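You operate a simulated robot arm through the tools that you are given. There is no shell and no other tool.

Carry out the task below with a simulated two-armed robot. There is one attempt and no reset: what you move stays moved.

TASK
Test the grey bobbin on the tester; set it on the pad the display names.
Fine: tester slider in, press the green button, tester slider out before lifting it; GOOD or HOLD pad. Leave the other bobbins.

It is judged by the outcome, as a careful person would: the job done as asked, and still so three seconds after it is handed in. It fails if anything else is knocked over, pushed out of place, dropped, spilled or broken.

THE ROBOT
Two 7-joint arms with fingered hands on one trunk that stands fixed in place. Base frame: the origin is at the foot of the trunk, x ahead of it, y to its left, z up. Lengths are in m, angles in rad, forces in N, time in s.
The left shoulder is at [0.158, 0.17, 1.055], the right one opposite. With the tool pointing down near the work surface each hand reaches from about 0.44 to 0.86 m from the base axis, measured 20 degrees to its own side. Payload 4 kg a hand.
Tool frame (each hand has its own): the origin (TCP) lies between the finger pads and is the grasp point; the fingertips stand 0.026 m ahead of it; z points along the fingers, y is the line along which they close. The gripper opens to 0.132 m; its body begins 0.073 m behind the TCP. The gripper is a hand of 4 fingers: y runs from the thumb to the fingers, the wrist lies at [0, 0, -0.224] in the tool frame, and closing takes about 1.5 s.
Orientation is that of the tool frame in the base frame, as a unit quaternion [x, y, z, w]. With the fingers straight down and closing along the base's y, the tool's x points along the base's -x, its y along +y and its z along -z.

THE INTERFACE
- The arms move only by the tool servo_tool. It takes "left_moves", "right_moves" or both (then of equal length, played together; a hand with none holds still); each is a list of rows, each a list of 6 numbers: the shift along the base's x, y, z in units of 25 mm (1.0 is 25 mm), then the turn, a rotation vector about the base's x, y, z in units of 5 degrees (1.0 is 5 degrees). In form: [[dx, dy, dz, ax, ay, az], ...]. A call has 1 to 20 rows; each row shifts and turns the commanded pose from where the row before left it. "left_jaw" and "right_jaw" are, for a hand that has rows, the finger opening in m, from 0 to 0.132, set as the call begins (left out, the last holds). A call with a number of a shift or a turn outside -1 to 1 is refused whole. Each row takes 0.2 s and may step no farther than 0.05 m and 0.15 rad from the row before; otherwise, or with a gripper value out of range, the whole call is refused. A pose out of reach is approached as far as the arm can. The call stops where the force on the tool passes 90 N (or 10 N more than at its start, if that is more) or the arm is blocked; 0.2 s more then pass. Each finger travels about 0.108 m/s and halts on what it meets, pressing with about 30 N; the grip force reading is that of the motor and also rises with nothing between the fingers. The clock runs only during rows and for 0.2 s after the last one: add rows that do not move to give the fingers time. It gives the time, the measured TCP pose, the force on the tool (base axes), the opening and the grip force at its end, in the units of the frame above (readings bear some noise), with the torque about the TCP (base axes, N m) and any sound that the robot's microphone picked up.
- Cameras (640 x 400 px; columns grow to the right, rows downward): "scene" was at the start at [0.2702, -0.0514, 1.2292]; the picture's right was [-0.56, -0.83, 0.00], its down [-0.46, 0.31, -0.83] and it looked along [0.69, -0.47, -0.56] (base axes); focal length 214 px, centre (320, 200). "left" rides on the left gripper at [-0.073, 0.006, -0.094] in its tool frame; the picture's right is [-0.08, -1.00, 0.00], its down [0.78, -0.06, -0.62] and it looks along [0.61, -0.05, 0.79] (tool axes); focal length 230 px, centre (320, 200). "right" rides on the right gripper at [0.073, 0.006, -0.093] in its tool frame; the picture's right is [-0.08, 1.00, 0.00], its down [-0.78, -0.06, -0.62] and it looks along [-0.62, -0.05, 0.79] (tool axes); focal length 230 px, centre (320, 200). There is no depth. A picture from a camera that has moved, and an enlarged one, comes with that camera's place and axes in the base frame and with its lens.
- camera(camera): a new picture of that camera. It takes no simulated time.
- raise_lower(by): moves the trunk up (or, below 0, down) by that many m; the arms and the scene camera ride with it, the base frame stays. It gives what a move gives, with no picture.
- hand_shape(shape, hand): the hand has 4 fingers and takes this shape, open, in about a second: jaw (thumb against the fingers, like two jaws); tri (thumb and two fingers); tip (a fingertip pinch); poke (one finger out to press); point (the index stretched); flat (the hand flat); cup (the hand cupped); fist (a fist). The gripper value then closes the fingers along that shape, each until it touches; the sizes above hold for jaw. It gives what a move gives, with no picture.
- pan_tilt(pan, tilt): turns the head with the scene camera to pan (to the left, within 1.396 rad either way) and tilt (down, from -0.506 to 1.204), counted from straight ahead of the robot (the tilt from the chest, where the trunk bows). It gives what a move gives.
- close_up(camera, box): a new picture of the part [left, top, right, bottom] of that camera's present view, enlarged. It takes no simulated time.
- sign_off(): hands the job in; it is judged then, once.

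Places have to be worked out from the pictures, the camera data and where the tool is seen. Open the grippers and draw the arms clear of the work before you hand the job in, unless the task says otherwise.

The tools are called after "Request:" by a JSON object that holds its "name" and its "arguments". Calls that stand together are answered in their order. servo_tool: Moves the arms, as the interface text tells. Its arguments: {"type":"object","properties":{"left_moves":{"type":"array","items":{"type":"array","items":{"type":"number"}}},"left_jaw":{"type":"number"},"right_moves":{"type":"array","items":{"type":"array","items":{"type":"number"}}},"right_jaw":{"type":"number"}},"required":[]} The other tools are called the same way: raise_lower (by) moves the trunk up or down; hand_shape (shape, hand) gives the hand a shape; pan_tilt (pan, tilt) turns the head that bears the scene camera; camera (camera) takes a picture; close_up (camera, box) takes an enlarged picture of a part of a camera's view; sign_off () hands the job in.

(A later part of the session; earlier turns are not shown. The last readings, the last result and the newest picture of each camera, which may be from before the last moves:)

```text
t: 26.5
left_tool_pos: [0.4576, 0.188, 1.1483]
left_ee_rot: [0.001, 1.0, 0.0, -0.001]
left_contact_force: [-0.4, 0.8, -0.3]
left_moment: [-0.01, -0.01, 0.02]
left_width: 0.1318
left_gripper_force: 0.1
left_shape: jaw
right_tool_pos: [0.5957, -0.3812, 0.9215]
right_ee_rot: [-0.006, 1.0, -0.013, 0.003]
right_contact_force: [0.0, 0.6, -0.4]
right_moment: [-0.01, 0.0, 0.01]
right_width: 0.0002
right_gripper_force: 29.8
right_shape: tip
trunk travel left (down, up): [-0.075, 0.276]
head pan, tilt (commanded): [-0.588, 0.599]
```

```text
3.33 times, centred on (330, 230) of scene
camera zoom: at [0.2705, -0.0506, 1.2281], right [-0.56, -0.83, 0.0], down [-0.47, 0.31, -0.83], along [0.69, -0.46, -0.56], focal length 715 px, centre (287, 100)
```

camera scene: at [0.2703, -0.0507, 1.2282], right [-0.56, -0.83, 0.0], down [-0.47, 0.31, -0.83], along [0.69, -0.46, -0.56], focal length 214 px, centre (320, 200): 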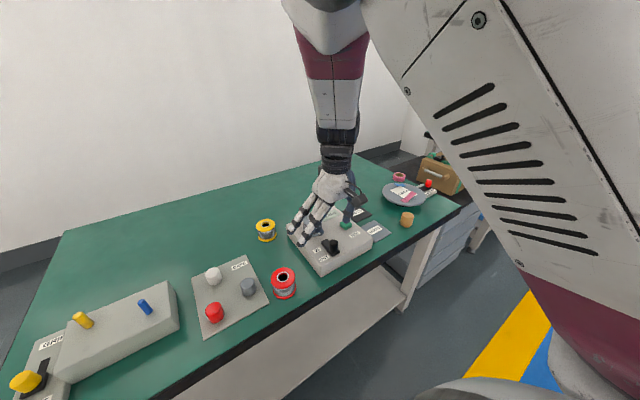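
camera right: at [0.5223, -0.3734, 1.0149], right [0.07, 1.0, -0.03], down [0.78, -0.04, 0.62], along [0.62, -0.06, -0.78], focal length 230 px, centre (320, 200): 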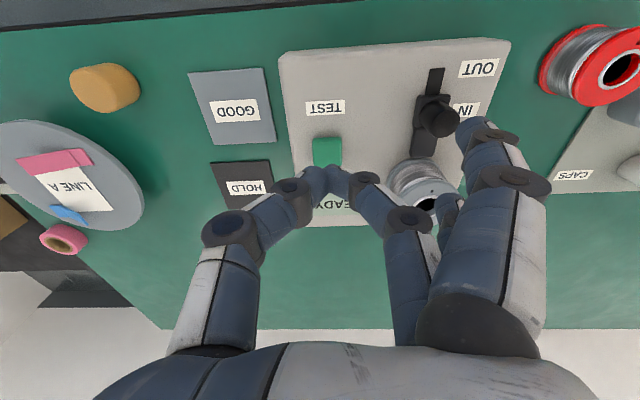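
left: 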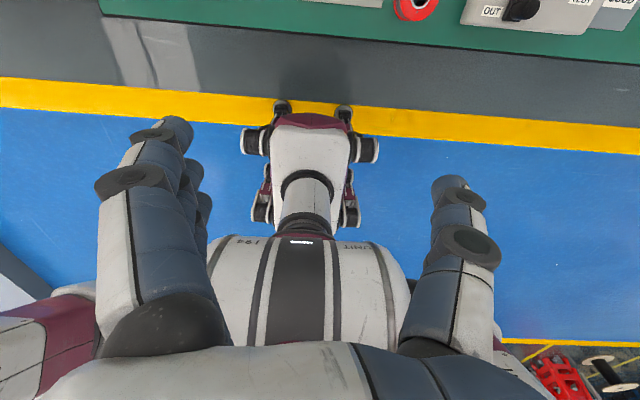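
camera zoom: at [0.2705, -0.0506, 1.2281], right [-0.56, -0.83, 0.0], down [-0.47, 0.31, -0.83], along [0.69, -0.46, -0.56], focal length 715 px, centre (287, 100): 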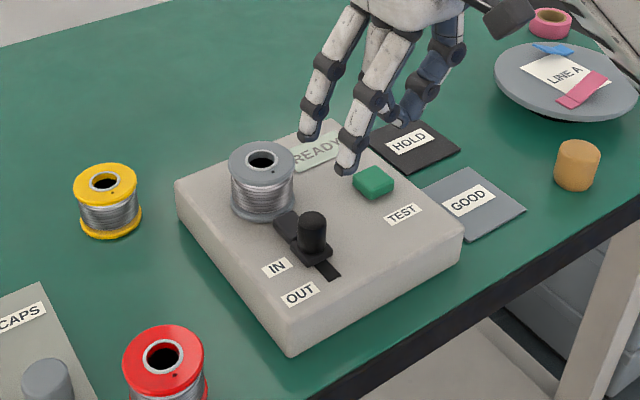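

The slider tongue now reaches the bobbin's base, with the knob by IN. I enlarge once more to be sure it is fully in.

Request:
{"name": "close_up", "arguments": {"camera": "scene", "box": [300, 200, 370, 260]}}

Request:
{"name": "close_up", "arguments": {"camera": "right", "box": [380, 50, 520, 230]}}

```text
6.67 times, centred on (335, 230) of scene
camera zoom: at [0.2705, -0.0506, 1.2281], right [-0.56, -0.83, 0.0], down [-0.47, 0.31, -0.83], along [0.69, -0.46, -0.56], focal length 1430 px, centre (220, 0)
```

zoom: 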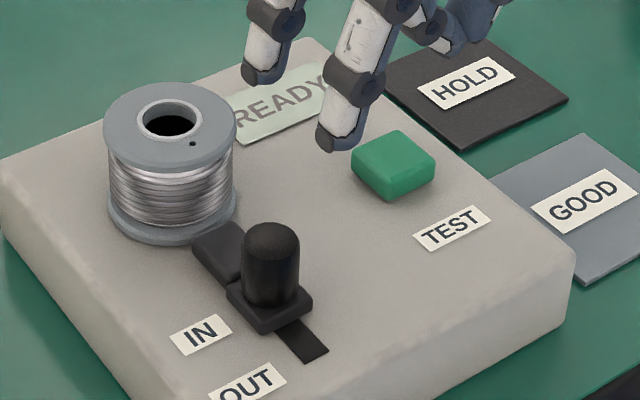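

```text
2.22 times, centred on (450, 140) of right
camera zoom: at [0.5223, -0.3734, 1.0149], right [0.07, 1.0, -0.03], down [0.78, -0.04, 0.62], along [0.62, -0.06, -0.78], focal length 511 px, centre (31, 333)
```

zoom: 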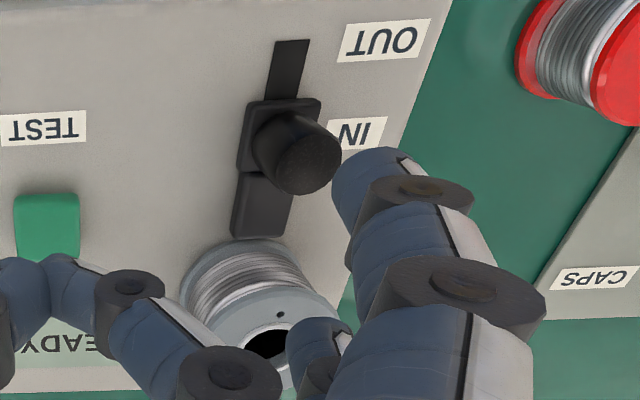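

The tongue is against the bobbin's flange with the knob by IN, so the slider is in. I change the right hand to poke here (fingertips ~0.895, clear of everything).

Request:
{"name": "hand_shape", "arguments": {"hand": "right", "shape": "poke"}}

Request:
{"name": "camera", "arguments": {"camera": "right"}}

Request:
{"name": "close_up", "arguments": {"camera": "scene", "box": [260, 130, 420, 270]}}

```text
t: 27.4
left_tool_pos: [0.4575, 0.1876, 1.1478]
left_ee_rot: [0.0, 1.0, -0.001, 0.0]
left_contact_force: [0.2, 0.7, 0.8]
left_moment: [0.0, 0.0, 0.02]
left_width: 0.1317
left_gripper_force: 0.0
left_shape: jaw
right_tool_pos: [0.596, -0.3812, 0.9188]
right_ee_rot: [-0.006, 1.0, -0.014, 0.0]
right_contact_force: [0.4, 0.3, 0.4]
right_moment: [0.02, -0.01, 0.03]
right_width: 0.0001
right_gripper_force: 0.1
right_shape: poke
trunk travel left (down, up): [-0.075, 0.276]
head pan, tilt (commanded): [-0.588, 0.599]
```

```text
taken
camera right: at [0.5218, -0.3739, 1.0126], right [0.07, 1.0, -0.03], down [0.79, -0.04, 0.62], along [0.61, -0.06, -0.79], focal length 230 px, centre (320, 200)
```

right: 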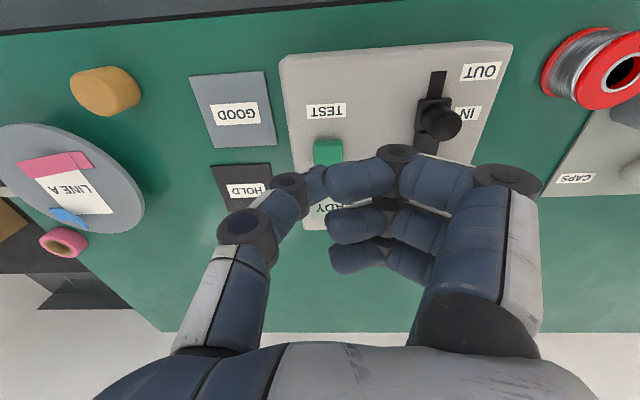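

```text
2.86 times, centred on (340, 200) of scene
camera zoom: at [0.2704, -0.0507, 1.2281], right [-0.56, -0.83, 0.0], down [-0.47, 0.31, -0.83], along [0.69, -0.46, -0.56], focal length 613 px, centre (263, 200)
```

zoom: 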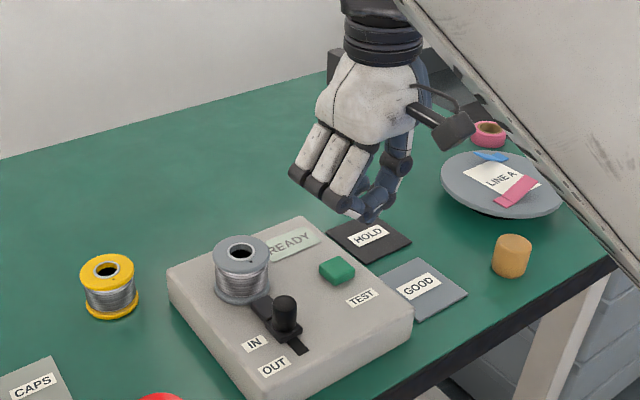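

The poke tip is on the tool axis. I centre it over the button (≈0.622, −0.378), fix the small tilt, and descend to just above it (TCP 0.857).

Request:
{"name": "servo_tool", "arguments": {"right_moves": [[0.52, 0.06, 0, 0.32, 0, -0.14], [0.52, 0.06, 0, 0, 0, 0], [0, 0, -0.6, 0, 0, 0], [0, 0, -0.6, 0, 0, 0], [0, 0, -0.6, 0, 0, 0], [0, 0, -0.65, 0, 0, 0], [0, 0, 0, 0, 0, 0]]}}

Request:
{"name": "close_up", "arguments": {"camera": "right", "box": [240, 90, 480, 290]}}

Request:
{"name": "close_up", "arguments": {"camera": "scene", "box": [280, 150, 420, 270]}}

```text
t: 29.0
left_tool_pos: [0.458, 0.1881, 1.1478]
left_ee_rot: [0.001, 1.0, 0.0, 0.0]
left_contact_force: [0.2, 0.0, 0.4]
left_moment: [-0.01, -0.02, 0.02]
left_width: 0.1319
left_gripper_force: 0.2
left_shape: jaw
right_tool_pos: [0.6192, -0.3822, 0.8608]
right_ee_rot: [0.011, 1.0, 0.003, 0.004]
right_contact_force: [0.1, 0.2, 0.2]
right_moment: [0.0, -0.01, -0.02]
right_width: 0.0001
right_gripper_force: 0.1
right_shape: poke
trunk travel left (down, up): [-0.075, 0.276]
head pan, tilt (commanded): [-0.588, 0.599]
```

```text
2.00 times, centred on (360, 190) of right
camera zoom: at [0.5448, -0.3759, 0.9538], right [0.1, 1.0, 0.01], down [0.78, -0.08, 0.62], along [0.62, -0.06, -0.78], focal length 460 px, centre (240, 220)
```

zoom: 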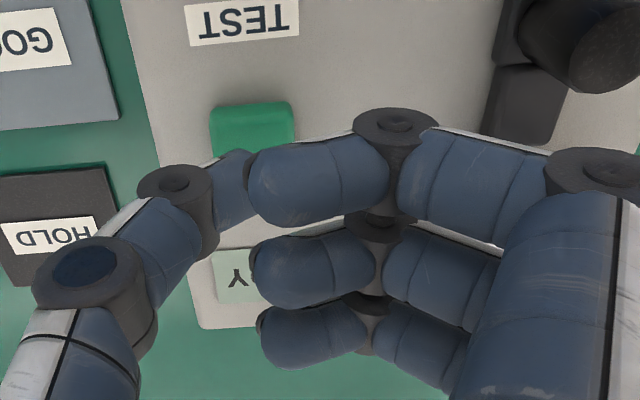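

```text
3.33 times, centred on (350, 210) of scene
camera zoom: at [0.2702, -0.0507, 1.2283], right [-0.56, -0.83, 0.0], down [-0.47, 0.31, -0.83], along [0.69, -0.46, -0.56], focal length 715 px, centre (220, 167)
```

zoom: 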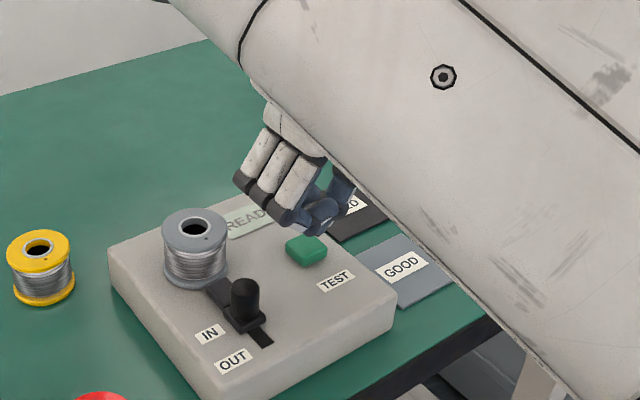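

The tip is ~15 mm above the button and nearly centred (y off by ~4 mm). I centre it and descend most of the gap, then in small steps.

Request:
{"name": "servo_tool", "arguments": {"right_moves": [[0.05, 0.16, 0, 0, 0, 0], [0, 0, -0.3, 0, 0, 0], [0, 0, -0.3, 0, 0, 0], [0, 0, 0, 0, 0, 0]]}}

Request:
{"name": "servo_tool", "arguments": {"right_moves": [[0, 0, -0.1, 0, 0, 0], [0, 0, -0.1, 0, 0, 0], [0, 0, 0, 0, 0, 0]]}}

Request:
{"name": "close_up", "arguments": {"camera": "right", "box": [240, 90, 480, 290]}}

Request:
{"name": "close_up", "arguments": {"camera": "scene", "box": [280, 150, 420, 270]}}

```text
t: 30.0
left_tool_pos: [0.4588, 0.1893, 1.1476]
left_ee_rot: [0.0, 1.0, 0.0, 0.0]
left_contact_force: [0.1, 0.0, 0.2]
left_moment: [-0.03, 0.02, -0.02]
left_width: 0.132
left_gripper_force: 0.2
left_shape: jaw
right_tool_pos: [0.6213, -0.3795, 0.8466]
right_ee_rot: [0.012, 1.0, 0.002, 0.004]
right_contact_force: [1.2, 0.4, 0.3]
right_moment: [-0.01, 0.0, -0.01]
right_width: 0.0001
right_gripper_force: 0.0
right_shape: poke
trunk travel left (down, up): [-0.075, 0.276]
head pan, tilt (commanded): [-0.588, 0.599]
```

```text
t: 30.8
left_tool_pos: [0.4585, 0.1891, 1.1477]
left_ee_rot: [0.001, 1.0, 0.0, 0.0]
left_contact_force: [-0.9, 0.7, -0.1]
left_moment: [-0.01, -0.02, 0.01]
left_width: 0.1317
left_gripper_force: 0.0
left_shape: jaw
right_tool_pos: [0.6215, -0.3791, 0.8413]
right_ee_rot: [0.012, 1.0, 0.002, 0.004]
right_contact_force: [1.9, 1.8, 2.7]
right_moment: [0.03, 0.0, 0.02]
right_width: 0.0
right_gripper_force: 0.1
right_shape: poke
trunk travel left (down, up): [-0.075, 0.276]
head pan, tilt (commanded): [-0.588, 0.599]
heard: click
```

```text
2.00 times, centred on (360, 190) of right
camera zoom: at [0.548, -0.3725, 0.9343], right [0.1, 0.99, 0.0], down [0.78, -0.08, 0.62], along [0.62, -0.06, -0.78], focal length 460 px, centre (240, 220)
```

zoom: 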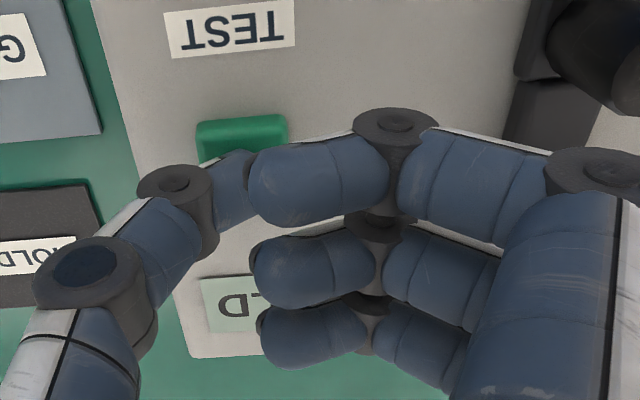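

```text
3.33 times, centred on (350, 210) of scene
camera zoom: at [0.2702, -0.0505, 1.2283], right [-0.56, -0.83, 0.0], down [-0.47, 0.31, -0.83], along [0.69, -0.46, -0.56], focal length 715 px, centre (220, 167)
```

zoom: 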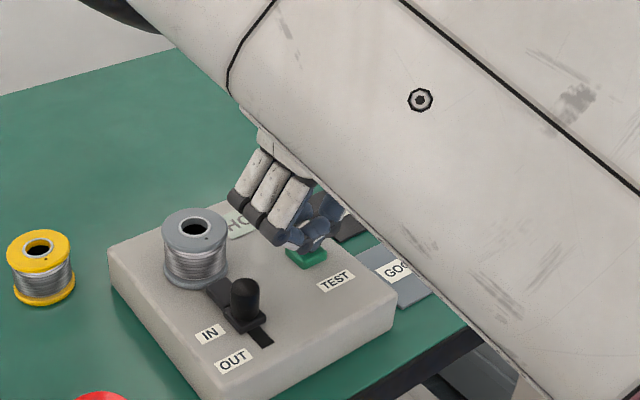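

A click was heard and the display changed; it seems to read "HO…LD". I rise off the button and read it clearly.

Request:
{"name": "servo_tool", "arguments": {"right_moves": [[0, 0, 0.4, 0, 0, 0], [0, 0, 0.6, 0, 0, 0], [0, -0.2, 0.6, 0, 0, 0], [0, -0.6, 0.6, 0, 0, 0], [0, -0.8, 0.6, 0, 0, 0], [0, -0.8, 0.2, 0, 0, 0], [0, 0, 0, 0, 0, 0]]}}

Request:
{"name": "camera", "arguments": {"camera": "right"}}

Request:
{"name": "close_up", "arguments": {"camera": "scene", "box": [280, 150, 420, 270]}}

```text
t: 32.4
left_tool_pos: [0.458, 0.1884, 1.147]
left_ee_rot: [0.001, 1.0, 0.0, 0.0]
left_contact_force: [-0.3, 0.5, 0.1]
left_moment: [0.02, -0.01, 0.01]
left_width: 0.132
left_gripper_force: 0.0
left_shape: jaw
right_tool_pos: [0.6267, -0.4202, 0.9153]
right_ee_rot: [-0.016, 1.0, -0.015, 0.0]
right_contact_force: [0.4, -0.1, -0.3]
right_moment: [0.02, 0.0, -0.01]
right_width: 0.0002
right_gripper_force: 0.0
right_shape: poke
trunk travel left (down, up): [-0.075, 0.276]
head pan, tilt (commanded): [-0.588, 0.599]
```

```text
taken
camera right: at [0.5534, -0.4148, 1.0093], right [0.04, 1.0, -0.03], down [0.79, -0.01, 0.62], along [0.62, -0.05, -0.79], focal length 230 px, centre (320, 200)
```

right: 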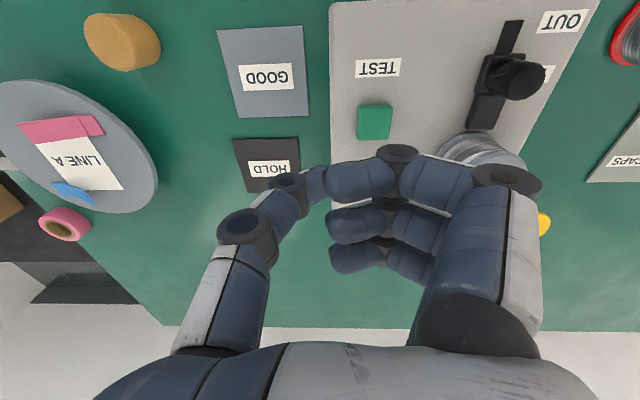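

```text
3.33 times, centred on (350, 210) of scene
camera zoom: at [0.2702, -0.0507, 1.2282], right [-0.56, -0.83, 0.0], down [-0.47, 0.31, -0.83], along [0.69, -0.46, -0.56], focal length 715 px, centre (220, 167)
```

zoom: 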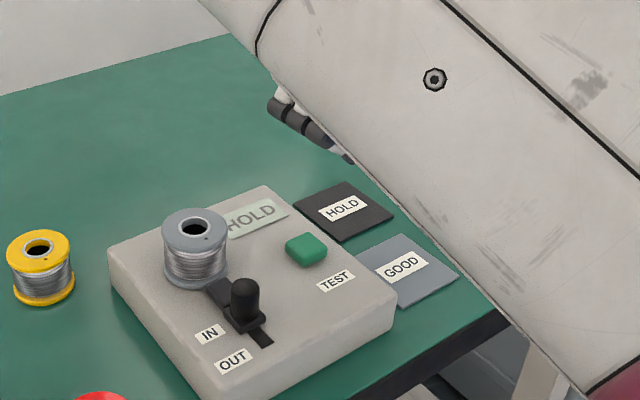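

The display reads HOLD, so the bobbin goes on the black HOLD pad. First the slider must come out: I switch back to tip here, high and clear.

Request:
{"name": "hand_shape", "arguments": {"hand": "right", "shape": "tip"}}

Request:
{"name": "servo_tool", "arguments": {"right_moves": [[-0.1, 0.6, 0, 0.17, 0, -0.18], [-0.1, 0.7, 0, 0.17, 0, -0.19], [-0.1, 0.8, 0, 0, 0, 0], [-0.15, 0.8, 0, 0, 0, 0], [-0.15, 0.8, 0, 0, 0, 0], [-0.15, 0.8, -0.3, 0, 0, 0], [-0.1, 0.7, -0.3, 0, 0, 0], [0, 0, 0, 0, 0, 0], [0, 0, 0, 0, 0, 0]], "right_jaw": 0.06}}

Request:
{"name": "camera", "arguments": {"camera": "right"}}

```text
t: 33.3
left_tool_pos: [0.4574, 0.1886, 1.1469]
left_ee_rot: [0.0, 1.0, -0.001, 0.0]
left_contact_force: [0.3, 0.1, 0.1]
left_moment: [-0.01, -0.03, 0.0]
left_width: 0.132
left_gripper_force: 0.1
left_shape: jaw
right_tool_pos: [0.627, -0.4207, 0.9149]
right_ee_rot: [-0.017, 1.0, -0.014, -0.001]
right_contact_force: [0.8, -0.3, 0.1]
right_moment: [0.04, 0.02, 0.0]
right_width: 0.1321
right_gripper_force: 0.1
right_shape: tip
trunk travel left (down, up): [-0.075, 0.276]
head pan, tilt (commanded): [-0.588, 0.599]
```

```text
t: 35.3
left_tool_pos: [0.4587, 0.1891, 1.1476]
left_ee_rot: [0.0, 1.0, 0.0, 0.0]
left_contact_force: [0.9, -0.8, -0.7]
left_moment: [0.02, 0.0, -0.01]
left_width: 0.132
left_gripper_force: 0.0
left_shape: jaw
right_tool_pos: [0.6014, -0.3059, 0.8956]
right_ee_rot: [0.024, 0.999, 0.026, -0.003]
right_contact_force: [0.0, 0.1, -0.1]
right_moment: [-0.02, 0.01, 0.02]
right_width: 0.0605
right_gripper_force: 0.0
right_shape: tip
trunk travel left (down, up): [-0.075, 0.276]
head pan, tilt (commanded): [-0.588, 0.599]
```

```text
taken
camera right: at [0.5292, -0.3012, 0.9903], right [0.13, 0.99, 0.05], down [0.78, -0.13, 0.61], along [0.61, -0.04, -0.79], focal length 230 px, centre (320, 200)
```

right: 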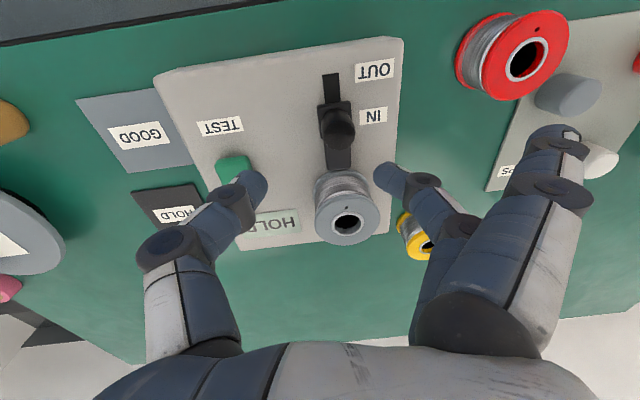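

The display clearly reads HOLD in this view too. I undo the residual rotation and move to above the gap between knob and bobbin, lowering to TCP ≈0.876.

Request:
{"name": "servo_tool", "arguments": {"right_moves": [[0.09, 0.34, -0.2, -0.33, 0, 0.26], [0.09, 0.34, -0.3, -0.33, 0, 0.25], [0, 0, -0.3, 0, 0, 0], [0, 0, 0, 0, 0, 0], [0, 0, 0, 0, 0, 0]]}}

Request:
{"name": "close_up", "arguments": {"camera": "right", "box": [220, 60, 420, 280]}}

Request:
{"name": "close_up", "arguments": {"camera": "scene", "box": [260, 170, 400, 290]}}

```text
t: 36.5
left_tool_pos: [0.4586, 0.1887, 1.1475]
left_ee_rot: [0.0, 1.0, 0.0, -0.001]
left_contact_force: [0.2, -0.6, -0.7]
left_moment: [0.0, 0.01, -0.03]
left_width: 0.1316
left_gripper_force: 0.0
left_shape: jaw
right_tool_pos: [0.6076, -0.2859, 0.8778]
right_ee_rot: [0.0, 1.0, 0.0, 0.001]
right_contact_force: [-0.1, 0.7, 0.1]
right_moment: [-0.02, -0.01, 0.04]
right_width: 0.0606
right_gripper_force: 0.0
right_shape: tip
trunk travel left (down, up): [-0.075, 0.276]
head pan, tilt (commanded): [-0.588, 0.599]
```

```text
1.82 times, centred on (320, 170) of right
camera zoom: at [0.5342, -0.2799, 0.9724], right [0.08, 1.0, 0.0], down [0.79, -0.06, 0.62], along [0.61, -0.05, -0.79], focal length 418 px, centre (320, 254)
```

zoom: 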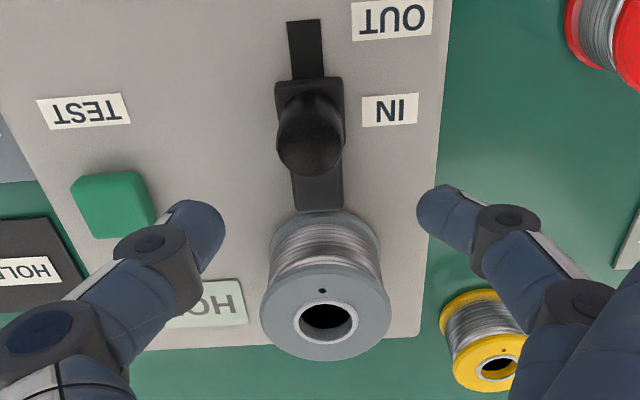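

```text
3.33 times, centred on (330, 230) of scene
camera zoom: at [0.2704, -0.0507, 1.2281], right [-0.56, -0.83, 0.0], down [-0.47, 0.31, -0.83], along [0.69, -0.46, -0.56], focal length 715 px, centre (287, 100)
```

zoom: 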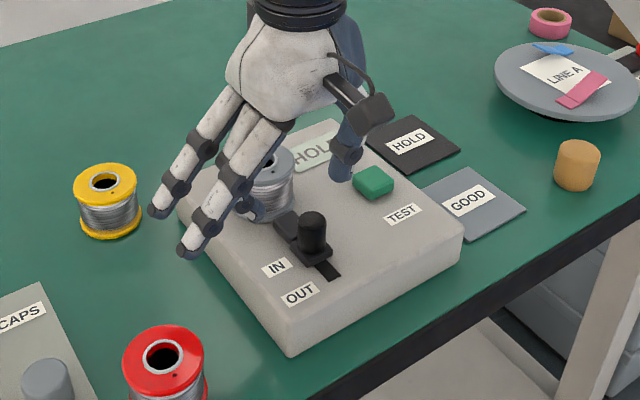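

Knob at ≈(0.590, −0.288), bobbin front edge ≈0.635, so a 34 mm gap for ~16 mm thick fingertips. I descend into the gap at x≈0.610 with open fingers, as they were before without touching.

Request:
{"name": "servo_tool", "arguments": {"right_moves": [[0.12, -0.08, -0.4, 0, 0, 0], [0, 0, -0.45, 0, 0, 0], [0, 0, -0.4, 0, 0, 0], [0, 0, 0, 0, 0, 0], [0, 0, 0, 0, 0, 0]]}}

Request:
{"name": "close_up", "arguments": {"camera": "right", "box": [220, 90, 420, 310]}}

```text
t: 37.7
left_tool_pos: [0.4581, 0.1881, 1.1471]
left_ee_rot: [0.0, 1.0, 0.0, 0.0]
left_contact_force: [0.7, 0.3, 0.4]
left_moment: [0.01, 0.02, 0.0]
left_width: 0.1321
left_gripper_force: 0.0
left_shape: jaw
right_tool_pos: [0.6122, -0.2892, 0.8503]
right_ee_rot: [0.003, 1.0, -0.004, 0.003]
right_contact_force: [0.5, -0.3, -0.2]
right_moment: [0.01, -0.02, 0.0]
right_width: 0.0607
right_gripper_force: 0.0
right_shape: tip
trunk travel left (down, up): [-0.075, 0.276]
head pan, tilt (commanded): [-0.588, 0.599]
```

```text
1.82 times, centred on (320, 200) of right
camera zoom: at [0.5386, -0.2828, 0.9433], right [0.08, 1.0, -0.01], down [0.78, -0.06, 0.62], along [0.62, -0.06, -0.78], focal length 418 px, centre (320, 200)
```

zoom: 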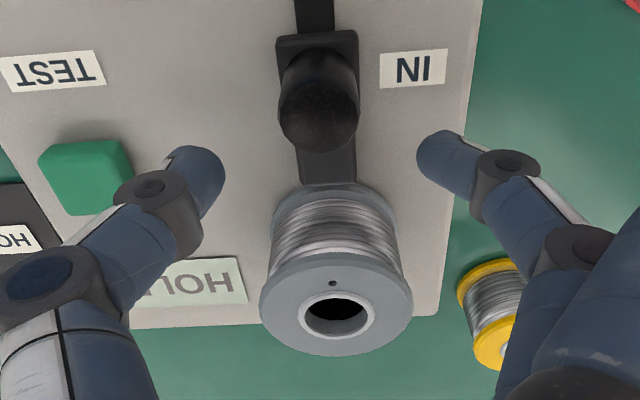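

Fingertips are in line with the gap. I lower 4 mm more and close behind the knob.

Request:
{"name": "servo_tool", "arguments": {"right_moves": [[0, 0.04, -0.18, 0, 0, 0], [0, 0, 0, 0, 0, 0], [0, 0, 0, 0, 0, 0], [0, 0, 0, 0, 0, 0], [0, 0, 0, 0, 0, 0], [0, 0, 0, 0, 0, 0], [0, 0, 0, 0, 0, 0]], "right_jaw": 0.0}}

Request:
{"name": "close_up", "arguments": {"camera": "right", "box": [220, 90, 420, 310]}}

```text
t: 39.3
left_tool_pos: [0.4575, 0.1893, 1.1472]
left_ee_rot: [0.001, 1.0, 0.0, 0.001]
left_contact_force: [0.3, -0.6, 0.8]
left_moment: [0.02, -0.02, 0.0]
left_width: 0.132
left_gripper_force: 0.1
left_shape: jaw
right_tool_pos: [0.6103, -0.2888, 0.8435]
right_ee_rot: [0.004, 1.0, -0.004, 0.001]
right_contact_force: [1.0, 1.5, 13.8]
right_moment: [0.16, -0.04, 0.01]
right_width: 0.0
right_gripper_force: 29.8
right_shape: tip
trunk travel left (down, up): [-0.075, 0.276]
head pan, tilt (commanded): [-0.588, 0.599]
```

```text
1.82 times, centred on (320, 200) of right
camera zoom: at [0.5368, -0.2817, 0.9377], right [0.09, 1.0, -0.01], down [0.78, -0.06, 0.62], along [0.61, -0.06, -0.79], focal length 418 px, centre (320, 200)
```

zoom: 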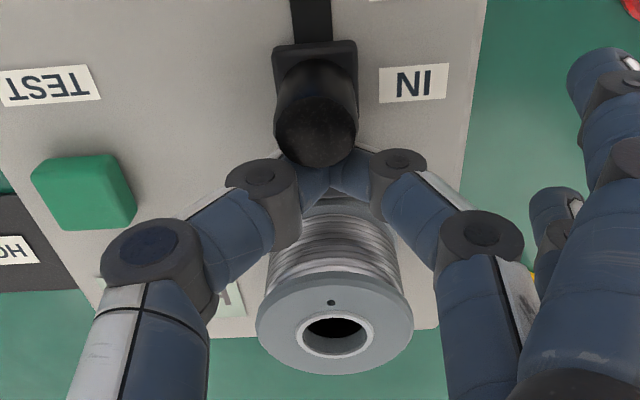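

Fingertips closed behind the knob, lightly resting on the tongue (14 N). I lift 3 mm and draw −x toward OUT in small steps.

Request:
{"name": "servo_tool", "arguments": {"right_moves": [[0, 0, 0.14, 0, 0, 0], [-0.2, 0, 0, 0, 0, 0], [-0.2, 0, 0, 0, 0, 0], [-0.2, 0, 0, 0, 0, 0], [-0.2, 0, 0, 0, 0, 0], [-0.2, 0, 0, 0, 0, 0], [0, 0, 0, 0, 0, 0]]}}

Request:
{"name": "close_up", "arguments": {"camera": "right", "box": [220, 90, 420, 310]}}

Request:
{"name": "close_up", "arguments": {"camera": "scene", "box": [260, 170, 400, 290]}}

```text
t: 40.9
left_tool_pos: [0.4586, 0.1887, 1.1465]
left_ee_rot: [0.001, 1.0, 0.0, 0.001]
left_contact_force: [0.4, 0.8, -0.8]
left_moment: [0.0, 0.0, 0.0]
left_width: 0.1317
left_gripper_force: 0.1
left_shape: jaw
right_tool_pos: [0.5851, -0.2888, 0.8437]
right_ee_rot: [0.005, 1.0, -0.003, -0.003]
right_contact_force: [4.8, -8.0, 8.6]
right_moment: [-0.14, -0.07, 0.06]
right_width: 0.0
right_gripper_force: 29.7
right_shape: tip
trunk travel left (down, up): [-0.075, 0.276]
head pan, tilt (commanded): [-0.588, 0.599]
```

```text
1.82 times, centred on (320, 200) of right
camera zoom: at [0.5112, -0.2811, 0.9381], right [0.09, 1.0, -0.01], down [0.79, -0.06, 0.61], along [0.61, -0.06, -0.79], focal length 418 px, centre (320, 200)
```

zoom: 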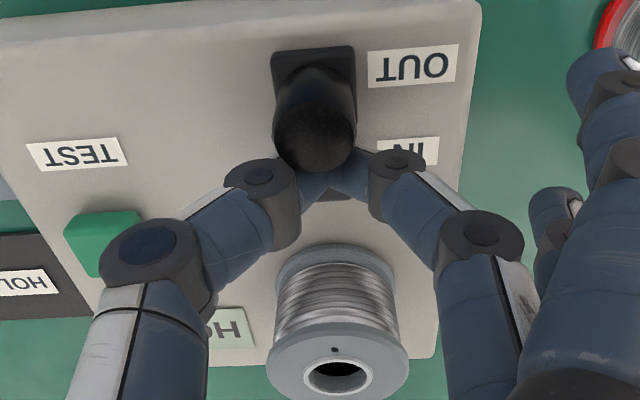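

```text
3.33 times, centred on (330, 230) of scene
camera zoom: at [0.2704, -0.051, 1.2279], right [-0.56, -0.83, 0.0], down [-0.47, 0.31, -0.83], along [0.69, -0.46, -0.56], focal length 715 px, centre (287, 100)
```

zoom: 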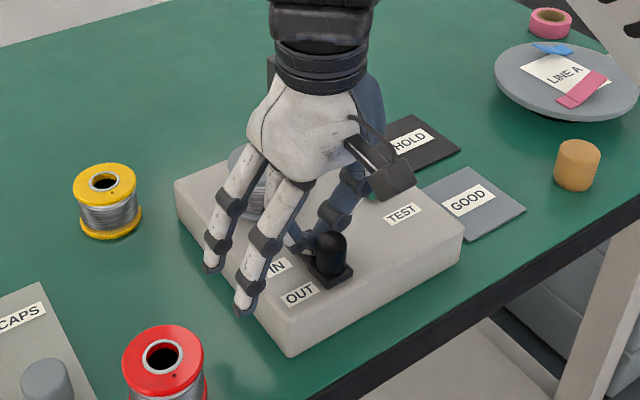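

The knob moved almost fully to OUT. I keep drawing −x by small steps until it meets the stop.

Request:
{"name": "servo_tool", "arguments": {"right_moves": [[-0.1, 0, 0, 0, 0, 0], [0, 0, 0, 0, 0, 0]]}}

Request:
{"name": "servo_tool", "arguments": {"right_moves": [[-0.1, 0, 0, 0, 0, 0], [0, 0, 0, 0, 0, 0]]}}

Request:
{"name": "servo_tool", "arguments": {"right_moves": [[-0.1, 0, 0, 0, 0, 0], [0, 0, 0, 0, 0, 0]]}}

Request:
{"name": "close_up", "arguments": {"camera": "right", "box": [220, 90, 420, 310]}}

Request:
{"name": "close_up", "arguments": {"camera": "scene", "box": [260, 170, 400, 290]}}

```text
t: 41.5
left_tool_pos: [0.4599, 0.1885, 1.1457]
left_ee_rot: [0.002, 1.0, 0.0, -0.001]
left_contact_force: [-0.6, 0.3, -0.6]
left_moment: [-0.01, -0.05, -0.03]
left_width: 0.1317
left_gripper_force: 0.1
left_shape: jaw
right_tool_pos: [0.5838, -0.2862, 0.844]
right_ee_rot: [0.004, 1.0, -0.003, -0.001]
right_contact_force: [10.8, -8.5, 1.3]
right_moment: [-0.17, -0.17, 0.11]
right_width: 0.0
right_gripper_force: 29.9
right_shape: tip
trunk travel left (down, up): [-0.075, 0.276]
head pan, tilt (commanded): [-0.588, 0.599]
```

```text
t: 42.1
left_tool_pos: [0.4617, 0.1868, 1.1457]
left_ee_rot: [0.0, 1.0, 0.001, -0.001]
left_contact_force: [0.0, -0.3, 0.0]
left_moment: [-0.01, -0.03, 0.0]
left_width: 0.1315
left_gripper_force: 0.1
left_shape: jaw
right_tool_pos: [0.5835, -0.2875, 0.8433]
right_ee_rot: [0.004, 1.0, -0.003, -0.001]
right_contact_force: [21.1, -9.1, -1.7]
right_moment: [-0.17, -0.35, 0.12]
right_width: 0.0
right_gripper_force: 30.6
right_shape: tip
trunk travel left (down, up): [-0.075, 0.276]
head pan, tilt (commanded): [-0.588, 0.599]
```

```text
t: 42.7
left_tool_pos: [0.461, 0.1879, 1.1454]
left_ee_rot: [0.0, 1.0, 0.001, -0.001]
left_contact_force: [0.1, 0.5, -0.4]
left_moment: [-0.02, 0.0, 0.01]
left_width: 0.1318
left_gripper_force: 0.1
left_shape: jaw
right_tool_pos: [0.5824, -0.2877, 0.8442]
right_ee_rot: [0.002, 1.0, -0.005, 0.0]
right_contact_force: [32.5, -8.6, -2.6]
right_moment: [-0.15, -0.58, 0.18]
right_width: 0.0
right_gripper_force: 30.8
right_shape: tip
trunk travel left (down, up): [-0.075, 0.276]
head pan, tilt (commanded): [-0.588, 0.599]
```

```text
1.82 times, centred on (320, 200) of right
camera zoom: at [0.5089, -0.2802, 0.938], right [0.08, 1.0, -0.01], down [0.78, -0.06, 0.62], along [0.62, -0.06, -0.79], focal length 418 px, centre (320, 200)
```

zoom: 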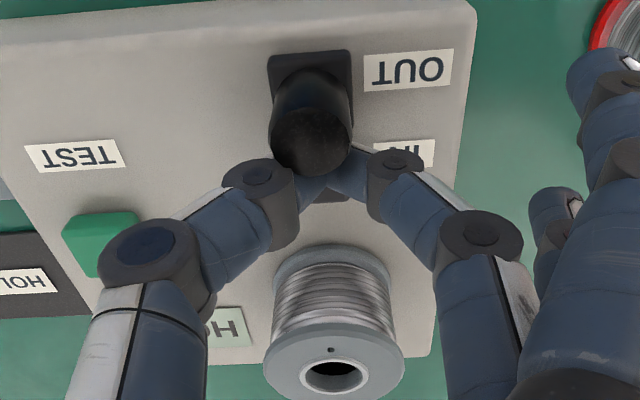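

```text
3.33 times, centred on (330, 230) of scene
camera zoom: at [0.2737, -0.0516, 1.2272], right [-0.56, -0.83, 0.0], down [-0.47, 0.31, -0.82], along [0.69, -0.46, -0.57], focal length 715 px, centre (287, 100)
```

zoom: 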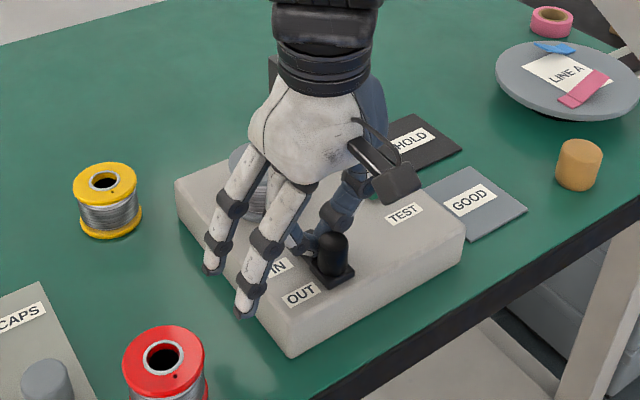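

The force climbs at ~10 N per step without motion: the slider is at the OUT stop. I back off the knob in +x, then rise clear and move up and over.

Request:
{"name": "servo_tool", "arguments": {"right_moves": [[0.5, 0, 0, 0, 0, 0], [0, 0, 0.4, 0, 0, 0], [0, 0, 0.6, 0, 0, 0], [0, 0, 0.6, 0, 0, 0], [0.3, -0.3, 0.6, 0, 0, 0], [0.5, -0.5, 0.6, 0, 0, 0], [0.5, -0.5, 0.6, 0, 0, 0], [0.5, -0.5, 0.4, 0, 0, 0], [0, 0, 0, 0, 0, 0]]}}

Request:
{"name": "hand_shape", "arguments": {"hand": "right", "shape": "jaw"}}

Request:
{"name": "camera", "arguments": {"camera": "right"}}

Request:
{"name": "close_up", "arguments": {"camera": "scene", "box": [260, 150, 420, 290]}}

```text
t: 44.7
left_tool_pos: [0.4578, 0.1875, 1.1473]
left_ee_rot: [0.002, 1.0, 0.0, 0.0]
left_contact_force: [-0.7, -0.1, -0.2]
left_moment: [0.01, -0.01, -0.02]
left_width: 0.132
left_gripper_force: 0.0
left_shape: jaw
right_tool_pos: [0.6346, -0.3361, 0.9426]
right_ee_rot: [-0.001, 1.0, -0.005, 0.003]
right_contact_force: [-0.7, 0.1, -0.6]
right_moment: [0.01, 0.05, -0.01]
right_width: 0.0
right_gripper_force: 29.6
right_shape: tip
trunk travel left (down, up): [-0.075, 0.276]
head pan, tilt (commanded): [-0.588, 0.599]
```

```text
t: 45.6
left_tool_pos: [0.4587, 0.1891, 1.1482]
left_ee_rot: [0.001, 1.0, 0.0, -0.001]
left_contact_force: [0.2, 1.0, 0.2]
left_moment: [-0.02, 0.01, -0.02]
left_width: 0.132
left_gripper_force: 0.1
left_shape: jaw
right_tool_pos: [0.6331, -0.3366, 0.9399]
right_ee_rot: [0.0, 1.0, -0.006, 0.0]
right_contact_force: [0.1, -0.2, -0.7]
right_moment: [0.04, -0.02, -0.04]
right_width: 0.132
right_gripper_force: 0.0
right_shape: jaw
trunk travel left (down, up): [-0.075, 0.276]
head pan, tilt (commanded): [-0.588, 0.599]
```

```text
taken
camera right: at [0.5604, -0.3299, 1.0337], right [0.08, 1.0, -0.01], down [0.79, -0.05, 0.62], along [0.61, -0.06, -0.79], focal length 230 px, centre (320, 200)
```

right: 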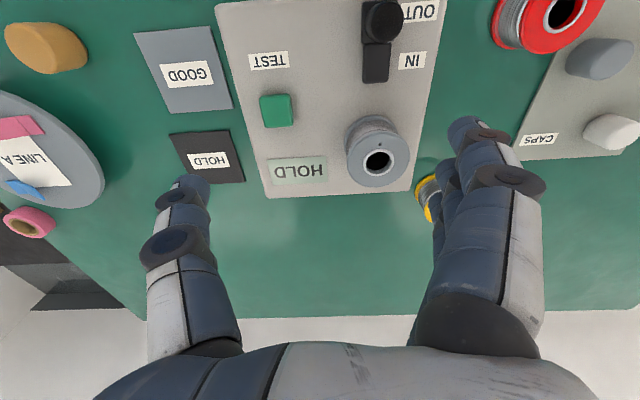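

```text
2.86 times, centred on (340, 220) of scene
camera zoom: at [0.2704, -0.0507, 1.2282], right [-0.56, -0.83, 0.0], down [-0.47, 0.31, -0.83], along [0.69, -0.46, -0.56], focal length 613 px, centre (263, 143)
```

zoom: 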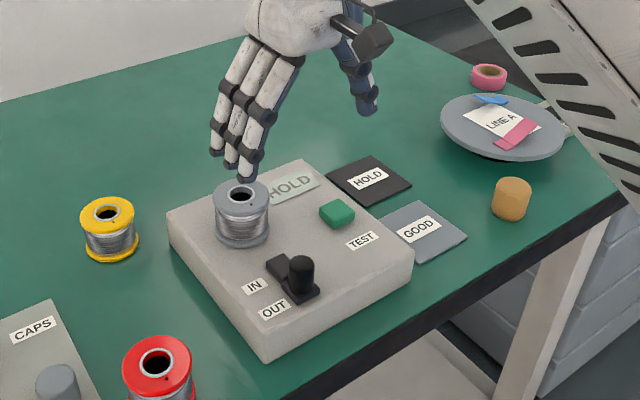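

The slider reads OUT and the bobbin is undisturbed; the jaw is open above. By better triangulation the bobbin is at about (0.667, −0.288), top z≈0.845. I move over it at the same height with the jaw at 0.10 and check.

Request:
{"name": "servo_tool", "arguments": {"right_moves": [[0.45, 0.65, 0, 0, 0, 0], [0.45, 0.65, 0, 0, 0, 0], [0.45, 0.64, -0.3, 0, 0, 0], [0, 0, -0.5, 0, 0, 0], [0, 0, 0, 0, 0, 0], [0, 0, 0, 0, 0, 0]], "right_jaw": 0.1}}

Request:
{"name": "camera", "arguments": {"camera": "right"}}

Request:
{"name": "close_up", "arguments": {"camera": "scene", "box": [260, 150, 420, 290]}}

```text
t: 47.0
left_tool_pos: [0.4589, 0.1889, 1.1475]
left_ee_rot: [0.0, 1.0, 0.0, -0.001]
left_contact_force: [0.1, 0.1, 0.4]
left_moment: [0.01, 0.03, 0.01]
left_width: 0.1321
left_gripper_force: 0.0
left_shape: jaw
right_tool_pos: [0.6694, -0.2918, 0.9221]
right_ee_rot: [0.002, 1.0, -0.005, 0.001]
right_contact_force: [-0.6, 0.4, -0.1]
right_moment: [0.02, -0.01, -0.01]
right_width: 0.1004
right_gripper_force: 0.0
right_shape: jaw
trunk travel left (down, up): [-0.075, 0.276]
head pan, tilt (commanded): [-0.588, 0.599]
```

```text
taken
camera right: at [0.5962, -0.2838, 1.0164], right [0.08, 1.0, -0.01], down [0.78, -0.06, 0.62], along [0.62, -0.06, -0.79], focal length 230 px, centre (320, 200)
```

right: 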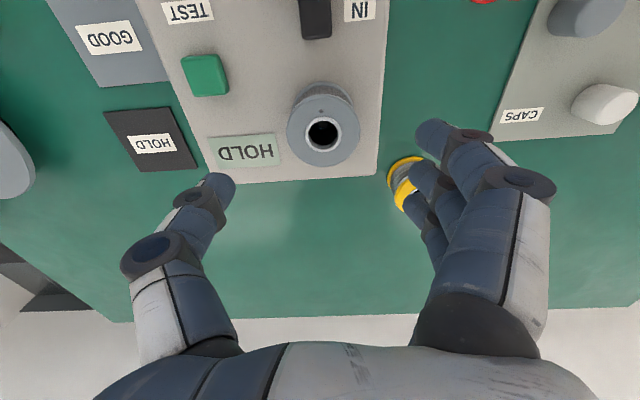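

```text
2.86 times, centred on (340, 220) of scene
camera zoom: at [0.2704, -0.0506, 1.2282], right [-0.56, -0.83, 0.0], down [-0.47, 0.31, -0.83], along [0.69, -0.46, -0.56], focal length 613 px, centre (263, 143)
```

zoom: 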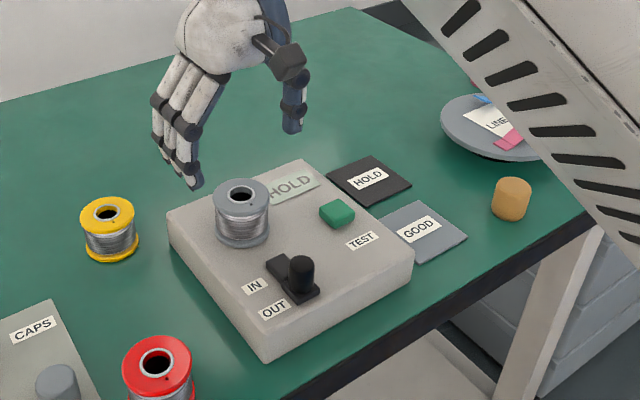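

The jaw is over the bobbin at (0.666, −0.289); HOLD pad centre works out at about (0.697, −0.499), surface z≈0.754. I trim the position and descend to just around the bobbin's top.

Request:
{"name": "servo_tool", "arguments": {"right_moves": [[-0.12, 0.1, -0.4, 0, 0, 0], [0, 0, -0.6, 0, 0, 0], [0, 0, -0.6, 0, 0, 0], [0, 0, -0.6, 0, 0, 0], [0, 0, -0.4, 0, 0, 0], [0, 0, 0, 0, 0, 0]], "right_jaw": 0.1}}

Request:
{"name": "camera", "arguments": {"camera": "right"}}

Request:
{"name": "close_up", "arguments": {"camera": "scene", "box": [250, 160, 390, 280]}}

```text
t: 48.4
left_tool_pos: [0.4579, 0.1883, 1.1479]
left_ee_rot: [0.001, 1.0, 0.0, -0.001]
left_contact_force: [0.0, 0.1, 0.5]
left_moment: [0.01, 0.02, -0.02]
left_width: 0.1318
left_gripper_force: 0.0
left_shape: jaw
right_tool_pos: [0.6668, -0.2871, 0.8602]
right_ee_rot: [0.004, 1.0, -0.006, 0.003]
right_contact_force: [-0.4, 0.7, 0.3]
right_moment: [0.0, 0.03, -0.03]
right_width: 0.1005
right_gripper_force: 0.1
right_shape: jaw
trunk travel left (down, up): [-0.075, 0.276]
head pan, tilt (commanded): [-0.588, 0.599]
```

```text
taken
camera right: at [0.5934, -0.2801, 0.9542], right [0.09, 1.0, -0.01], down [0.78, -0.06, 0.62], along [0.62, -0.06, -0.78], focal length 230 px, centre (320, 200)
```

right: 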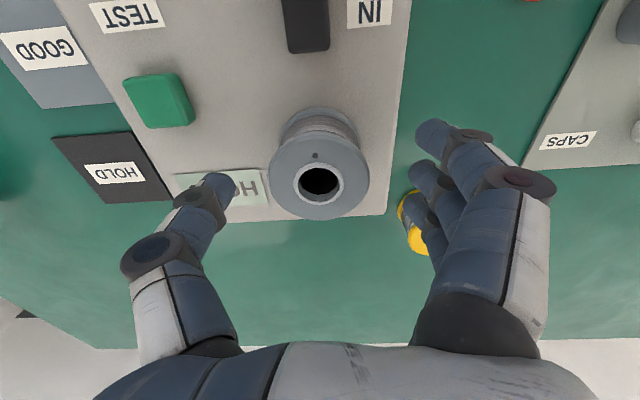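

```text
3.33 times, centred on (320, 220) of scene
camera zoom: at [0.2703, -0.0507, 1.2282], right [-0.56, -0.83, 0.0], down [-0.47, 0.31, -0.83], along [0.69, -0.46, -0.56], focal length 715 px, centre (320, 133)
```

zoom: 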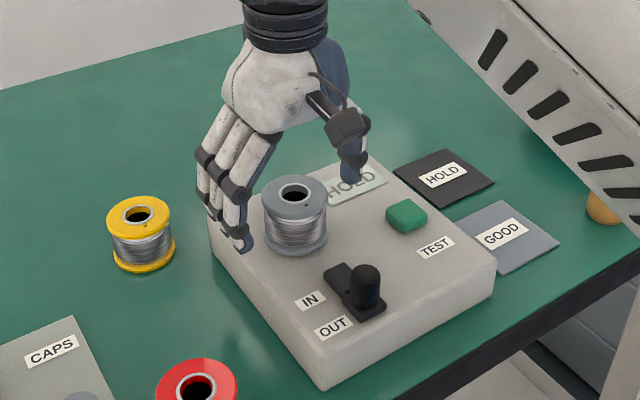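

Bobbin is centred under the TCP (hole at (319,182), as predicted). I descend 22 mm to z≈0.838.

Request:
{"name": "servo_tool", "arguments": {"right_moves": [[0, 0, -0.3, 0, 0, 0], [0, 0, -0.3, 0, 0, 0], [0, -0.04, -0.28, 0, 0, 0], [0, 0, 0, 0, 0, 0], [0, 0, 0, 0, 0, 0]]}}

Request:
{"name": "close_up", "arguments": {"camera": "right", "box": [180, 90, 460, 310]}}

Request:
{"name": "close_up", "arguments": {"camera": "scene", "box": [270, 180, 370, 265]}}

```text
t: 49.6
left_tool_pos: [0.4587, 0.1885, 1.1468]
left_ee_rot: [0.001, 1.0, 0.0, 0.0]
left_contact_force: [-1.5, 1.0, 0.1]
left_moment: [-0.02, -0.01, 0.01]
left_width: 0.1319
left_gripper_force: 0.1
left_shape: jaw
right_tool_pos: [0.6677, -0.2892, 0.8372]
right_ee_rot: [0.006, 1.0, -0.008, 0.003]
right_contact_force: [-0.3, 0.5, 0.2]
right_moment: [-0.04, 0.0, 0.02]
right_width: 0.1003
right_gripper_force: 0.0
right_shape: jaw
trunk travel left (down, up): [-0.075, 0.276]
head pan, tilt (commanded): [-0.588, 0.599]
```

```text
1.82 times, centred on (320, 200) of right
camera zoom: at [0.5936, -0.2815, 0.9311], right [0.09, 1.0, -0.02], down [0.78, -0.06, 0.62], along [0.62, -0.07, -0.78], focal length 418 px, centre (320, 200)
```

zoom: 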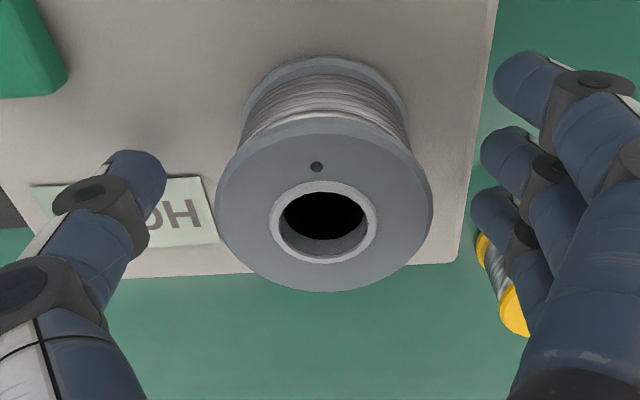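

```text
4.71 times, centred on (320, 222) of scene
camera zoom: at [0.2704, -0.0507, 1.2281], right [-0.56, -0.83, 0.0], down [-0.47, 0.31, -0.83], along [0.69, -0.46, -0.56], focal length 1009 px, centre (320, 94)
```

zoom: 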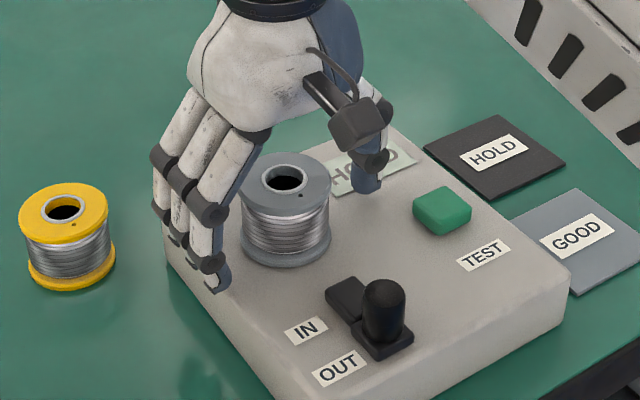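

Clearances look right: fingers and thumb straddle the bobbin, tips ~10 mm above the tester top. I raise 3 mm and close.

Request:
{"name": "servo_tool", "arguments": {"right_moves": [[-0.04, 0, 0.12, 0, 0, 0], [0, 0, 0, 0, 0, 0], [0, 0, 0, 0, 0, 0], [0, 0, 0, 0, 0, 0], [0, 0, 0, 0, 0, 0], [0, 0, 0, 0, 0, 0], [0, 0, 0, 0, 0, 0], [0, 0, 0, 0, 0, 0]], "right_jaw": 0.02}}

Request:
{"name": "close_up", "arguments": {"camera": "right", "box": [180, 90, 460, 310]}}

Request:
{"name": "close_up", "arguments": {"camera": "scene", "box": [270, 180, 370, 265]}}

```text
t: 51.4
left_tool_pos: [0.4589, 0.1881, 1.1463]
left_ee_rot: [0.001, 1.0, 0.001, 0.001]
left_contact_force: [1.1, 0.3, 0.4]
left_moment: [0.0, -0.01, -0.01]
left_width: 0.1321
left_gripper_force: 0.1
left_shape: jaw
right_tool_pos: [0.6666, -0.2896, 0.8384]
right_ee_rot: [0.005, 1.0, -0.009, 0.0]
right_contact_force: [0.5, 0.6, -0.2]
right_moment: [0.02, -0.01, 0.0]
right_width: 0.0399
right_gripper_force: 29.7
right_shape: jaw
trunk travel left (down, up): [-0.075, 0.276]
head pan, tilt (commanded): [-0.588, 0.599]
```

```text
1.82 times, centred on (320, 200) of right
camera zoom: at [0.592, -0.2816, 0.9321], right [0.09, 1.0, -0.02], down [0.78, -0.06, 0.62], along [0.61, -0.07, -0.79], focal length 418 px, centre (320, 200)
```

zoom: 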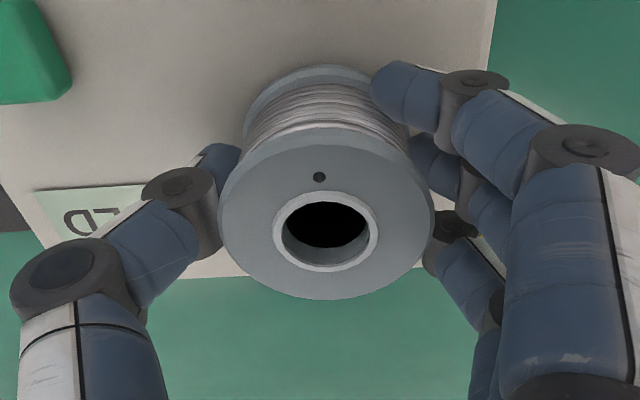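

```text
4.71 times, centred on (320, 222) of scene
camera zoom: at [0.2705, -0.0507, 1.2281], right [-0.56, -0.83, 0.0], down [-0.47, 0.31, -0.83], along [0.69, -0.46, -0.56], focal length 1009 px, centre (320, 94)
```

zoom: 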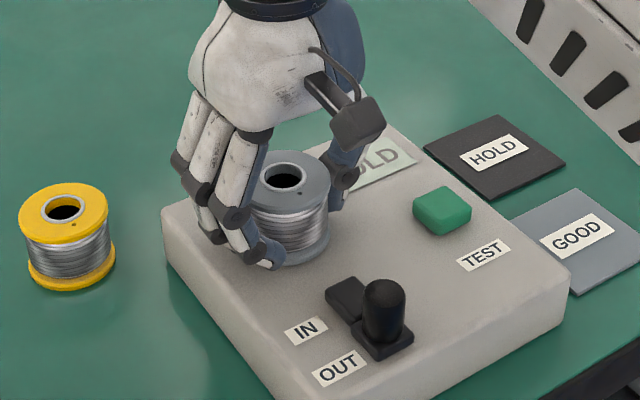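

The grip is on the winding under the flange (opening 40 mm, 29.7 N). I lift straight up gently and check it comes along.

Request:
{"name": "servo_tool", "arguments": {"right_moves": [[0, 0, 0.2, 0, 0, 0], [0, 0, 0.3, 0, 0, 0], [0, 0, 0.4, 0, 0, 0], [0, 0, 0.5, 0, 0, 0], [0, 0, 0.5, 0, 0, 0], [0, 0, 0, 0, 0, 0]]}}

Request:
{"name": "close_up", "arguments": {"camera": "scene", "box": [260, 150, 400, 270]}}

Request:
{"name": "camera", "arguments": {"camera": "right"}}

```text
t: 52.8
left_tool_pos: [0.4593, 0.1888, 1.1479]
left_ee_rot: [-0.001, 1.0, 0.0, 0.0]
left_contact_force: [1.0, -1.0, 0.2]
left_moment: [0.02, -0.01, -0.01]
left_width: 0.1318
left_gripper_force: 0.1
left_shape: jaw
right_tool_pos: [0.6652, -0.2896, 0.8799]
right_ee_rot: [0.005, 1.0, -0.008, -0.005]
right_contact_force: [0.7, -0.2, -0.9]
right_moment: [0.01, 0.04, 0.0]
right_width: 0.0399
right_gripper_force: 30.5
right_shape: jaw
trunk travel left (down, up): [-0.075, 0.276]
head pan, tilt (commanded): [-0.588, 0.599]
```

```text
3.33 times, centred on (330, 210) of scene
camera zoom: at [0.2707, -0.0508, 1.228], right [-0.56, -0.83, 0.0], down [-0.47, 0.31, -0.83], along [0.69, -0.46, -0.56], focal length 715 px, centre (287, 167)
```

zoom: 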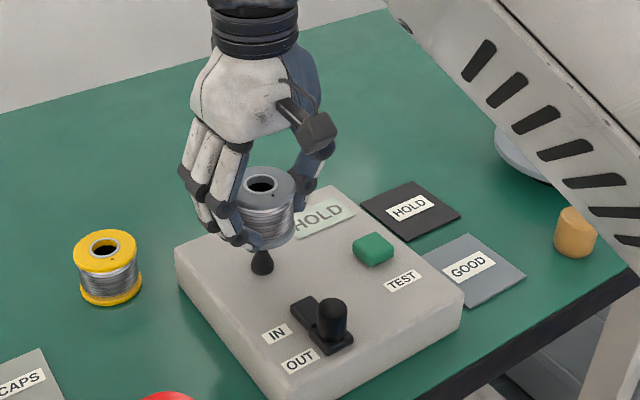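

```text
taken
camera right: at [0.5918, -0.2822, 0.9752], right [0.09, 1.0, -0.01], down [0.79, -0.06, 0.61], along [0.61, -0.07, -0.79], focal length 230 px, centre (320, 200)
```

right: 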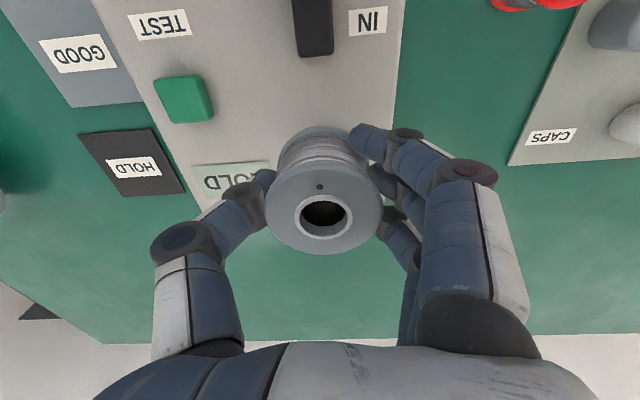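

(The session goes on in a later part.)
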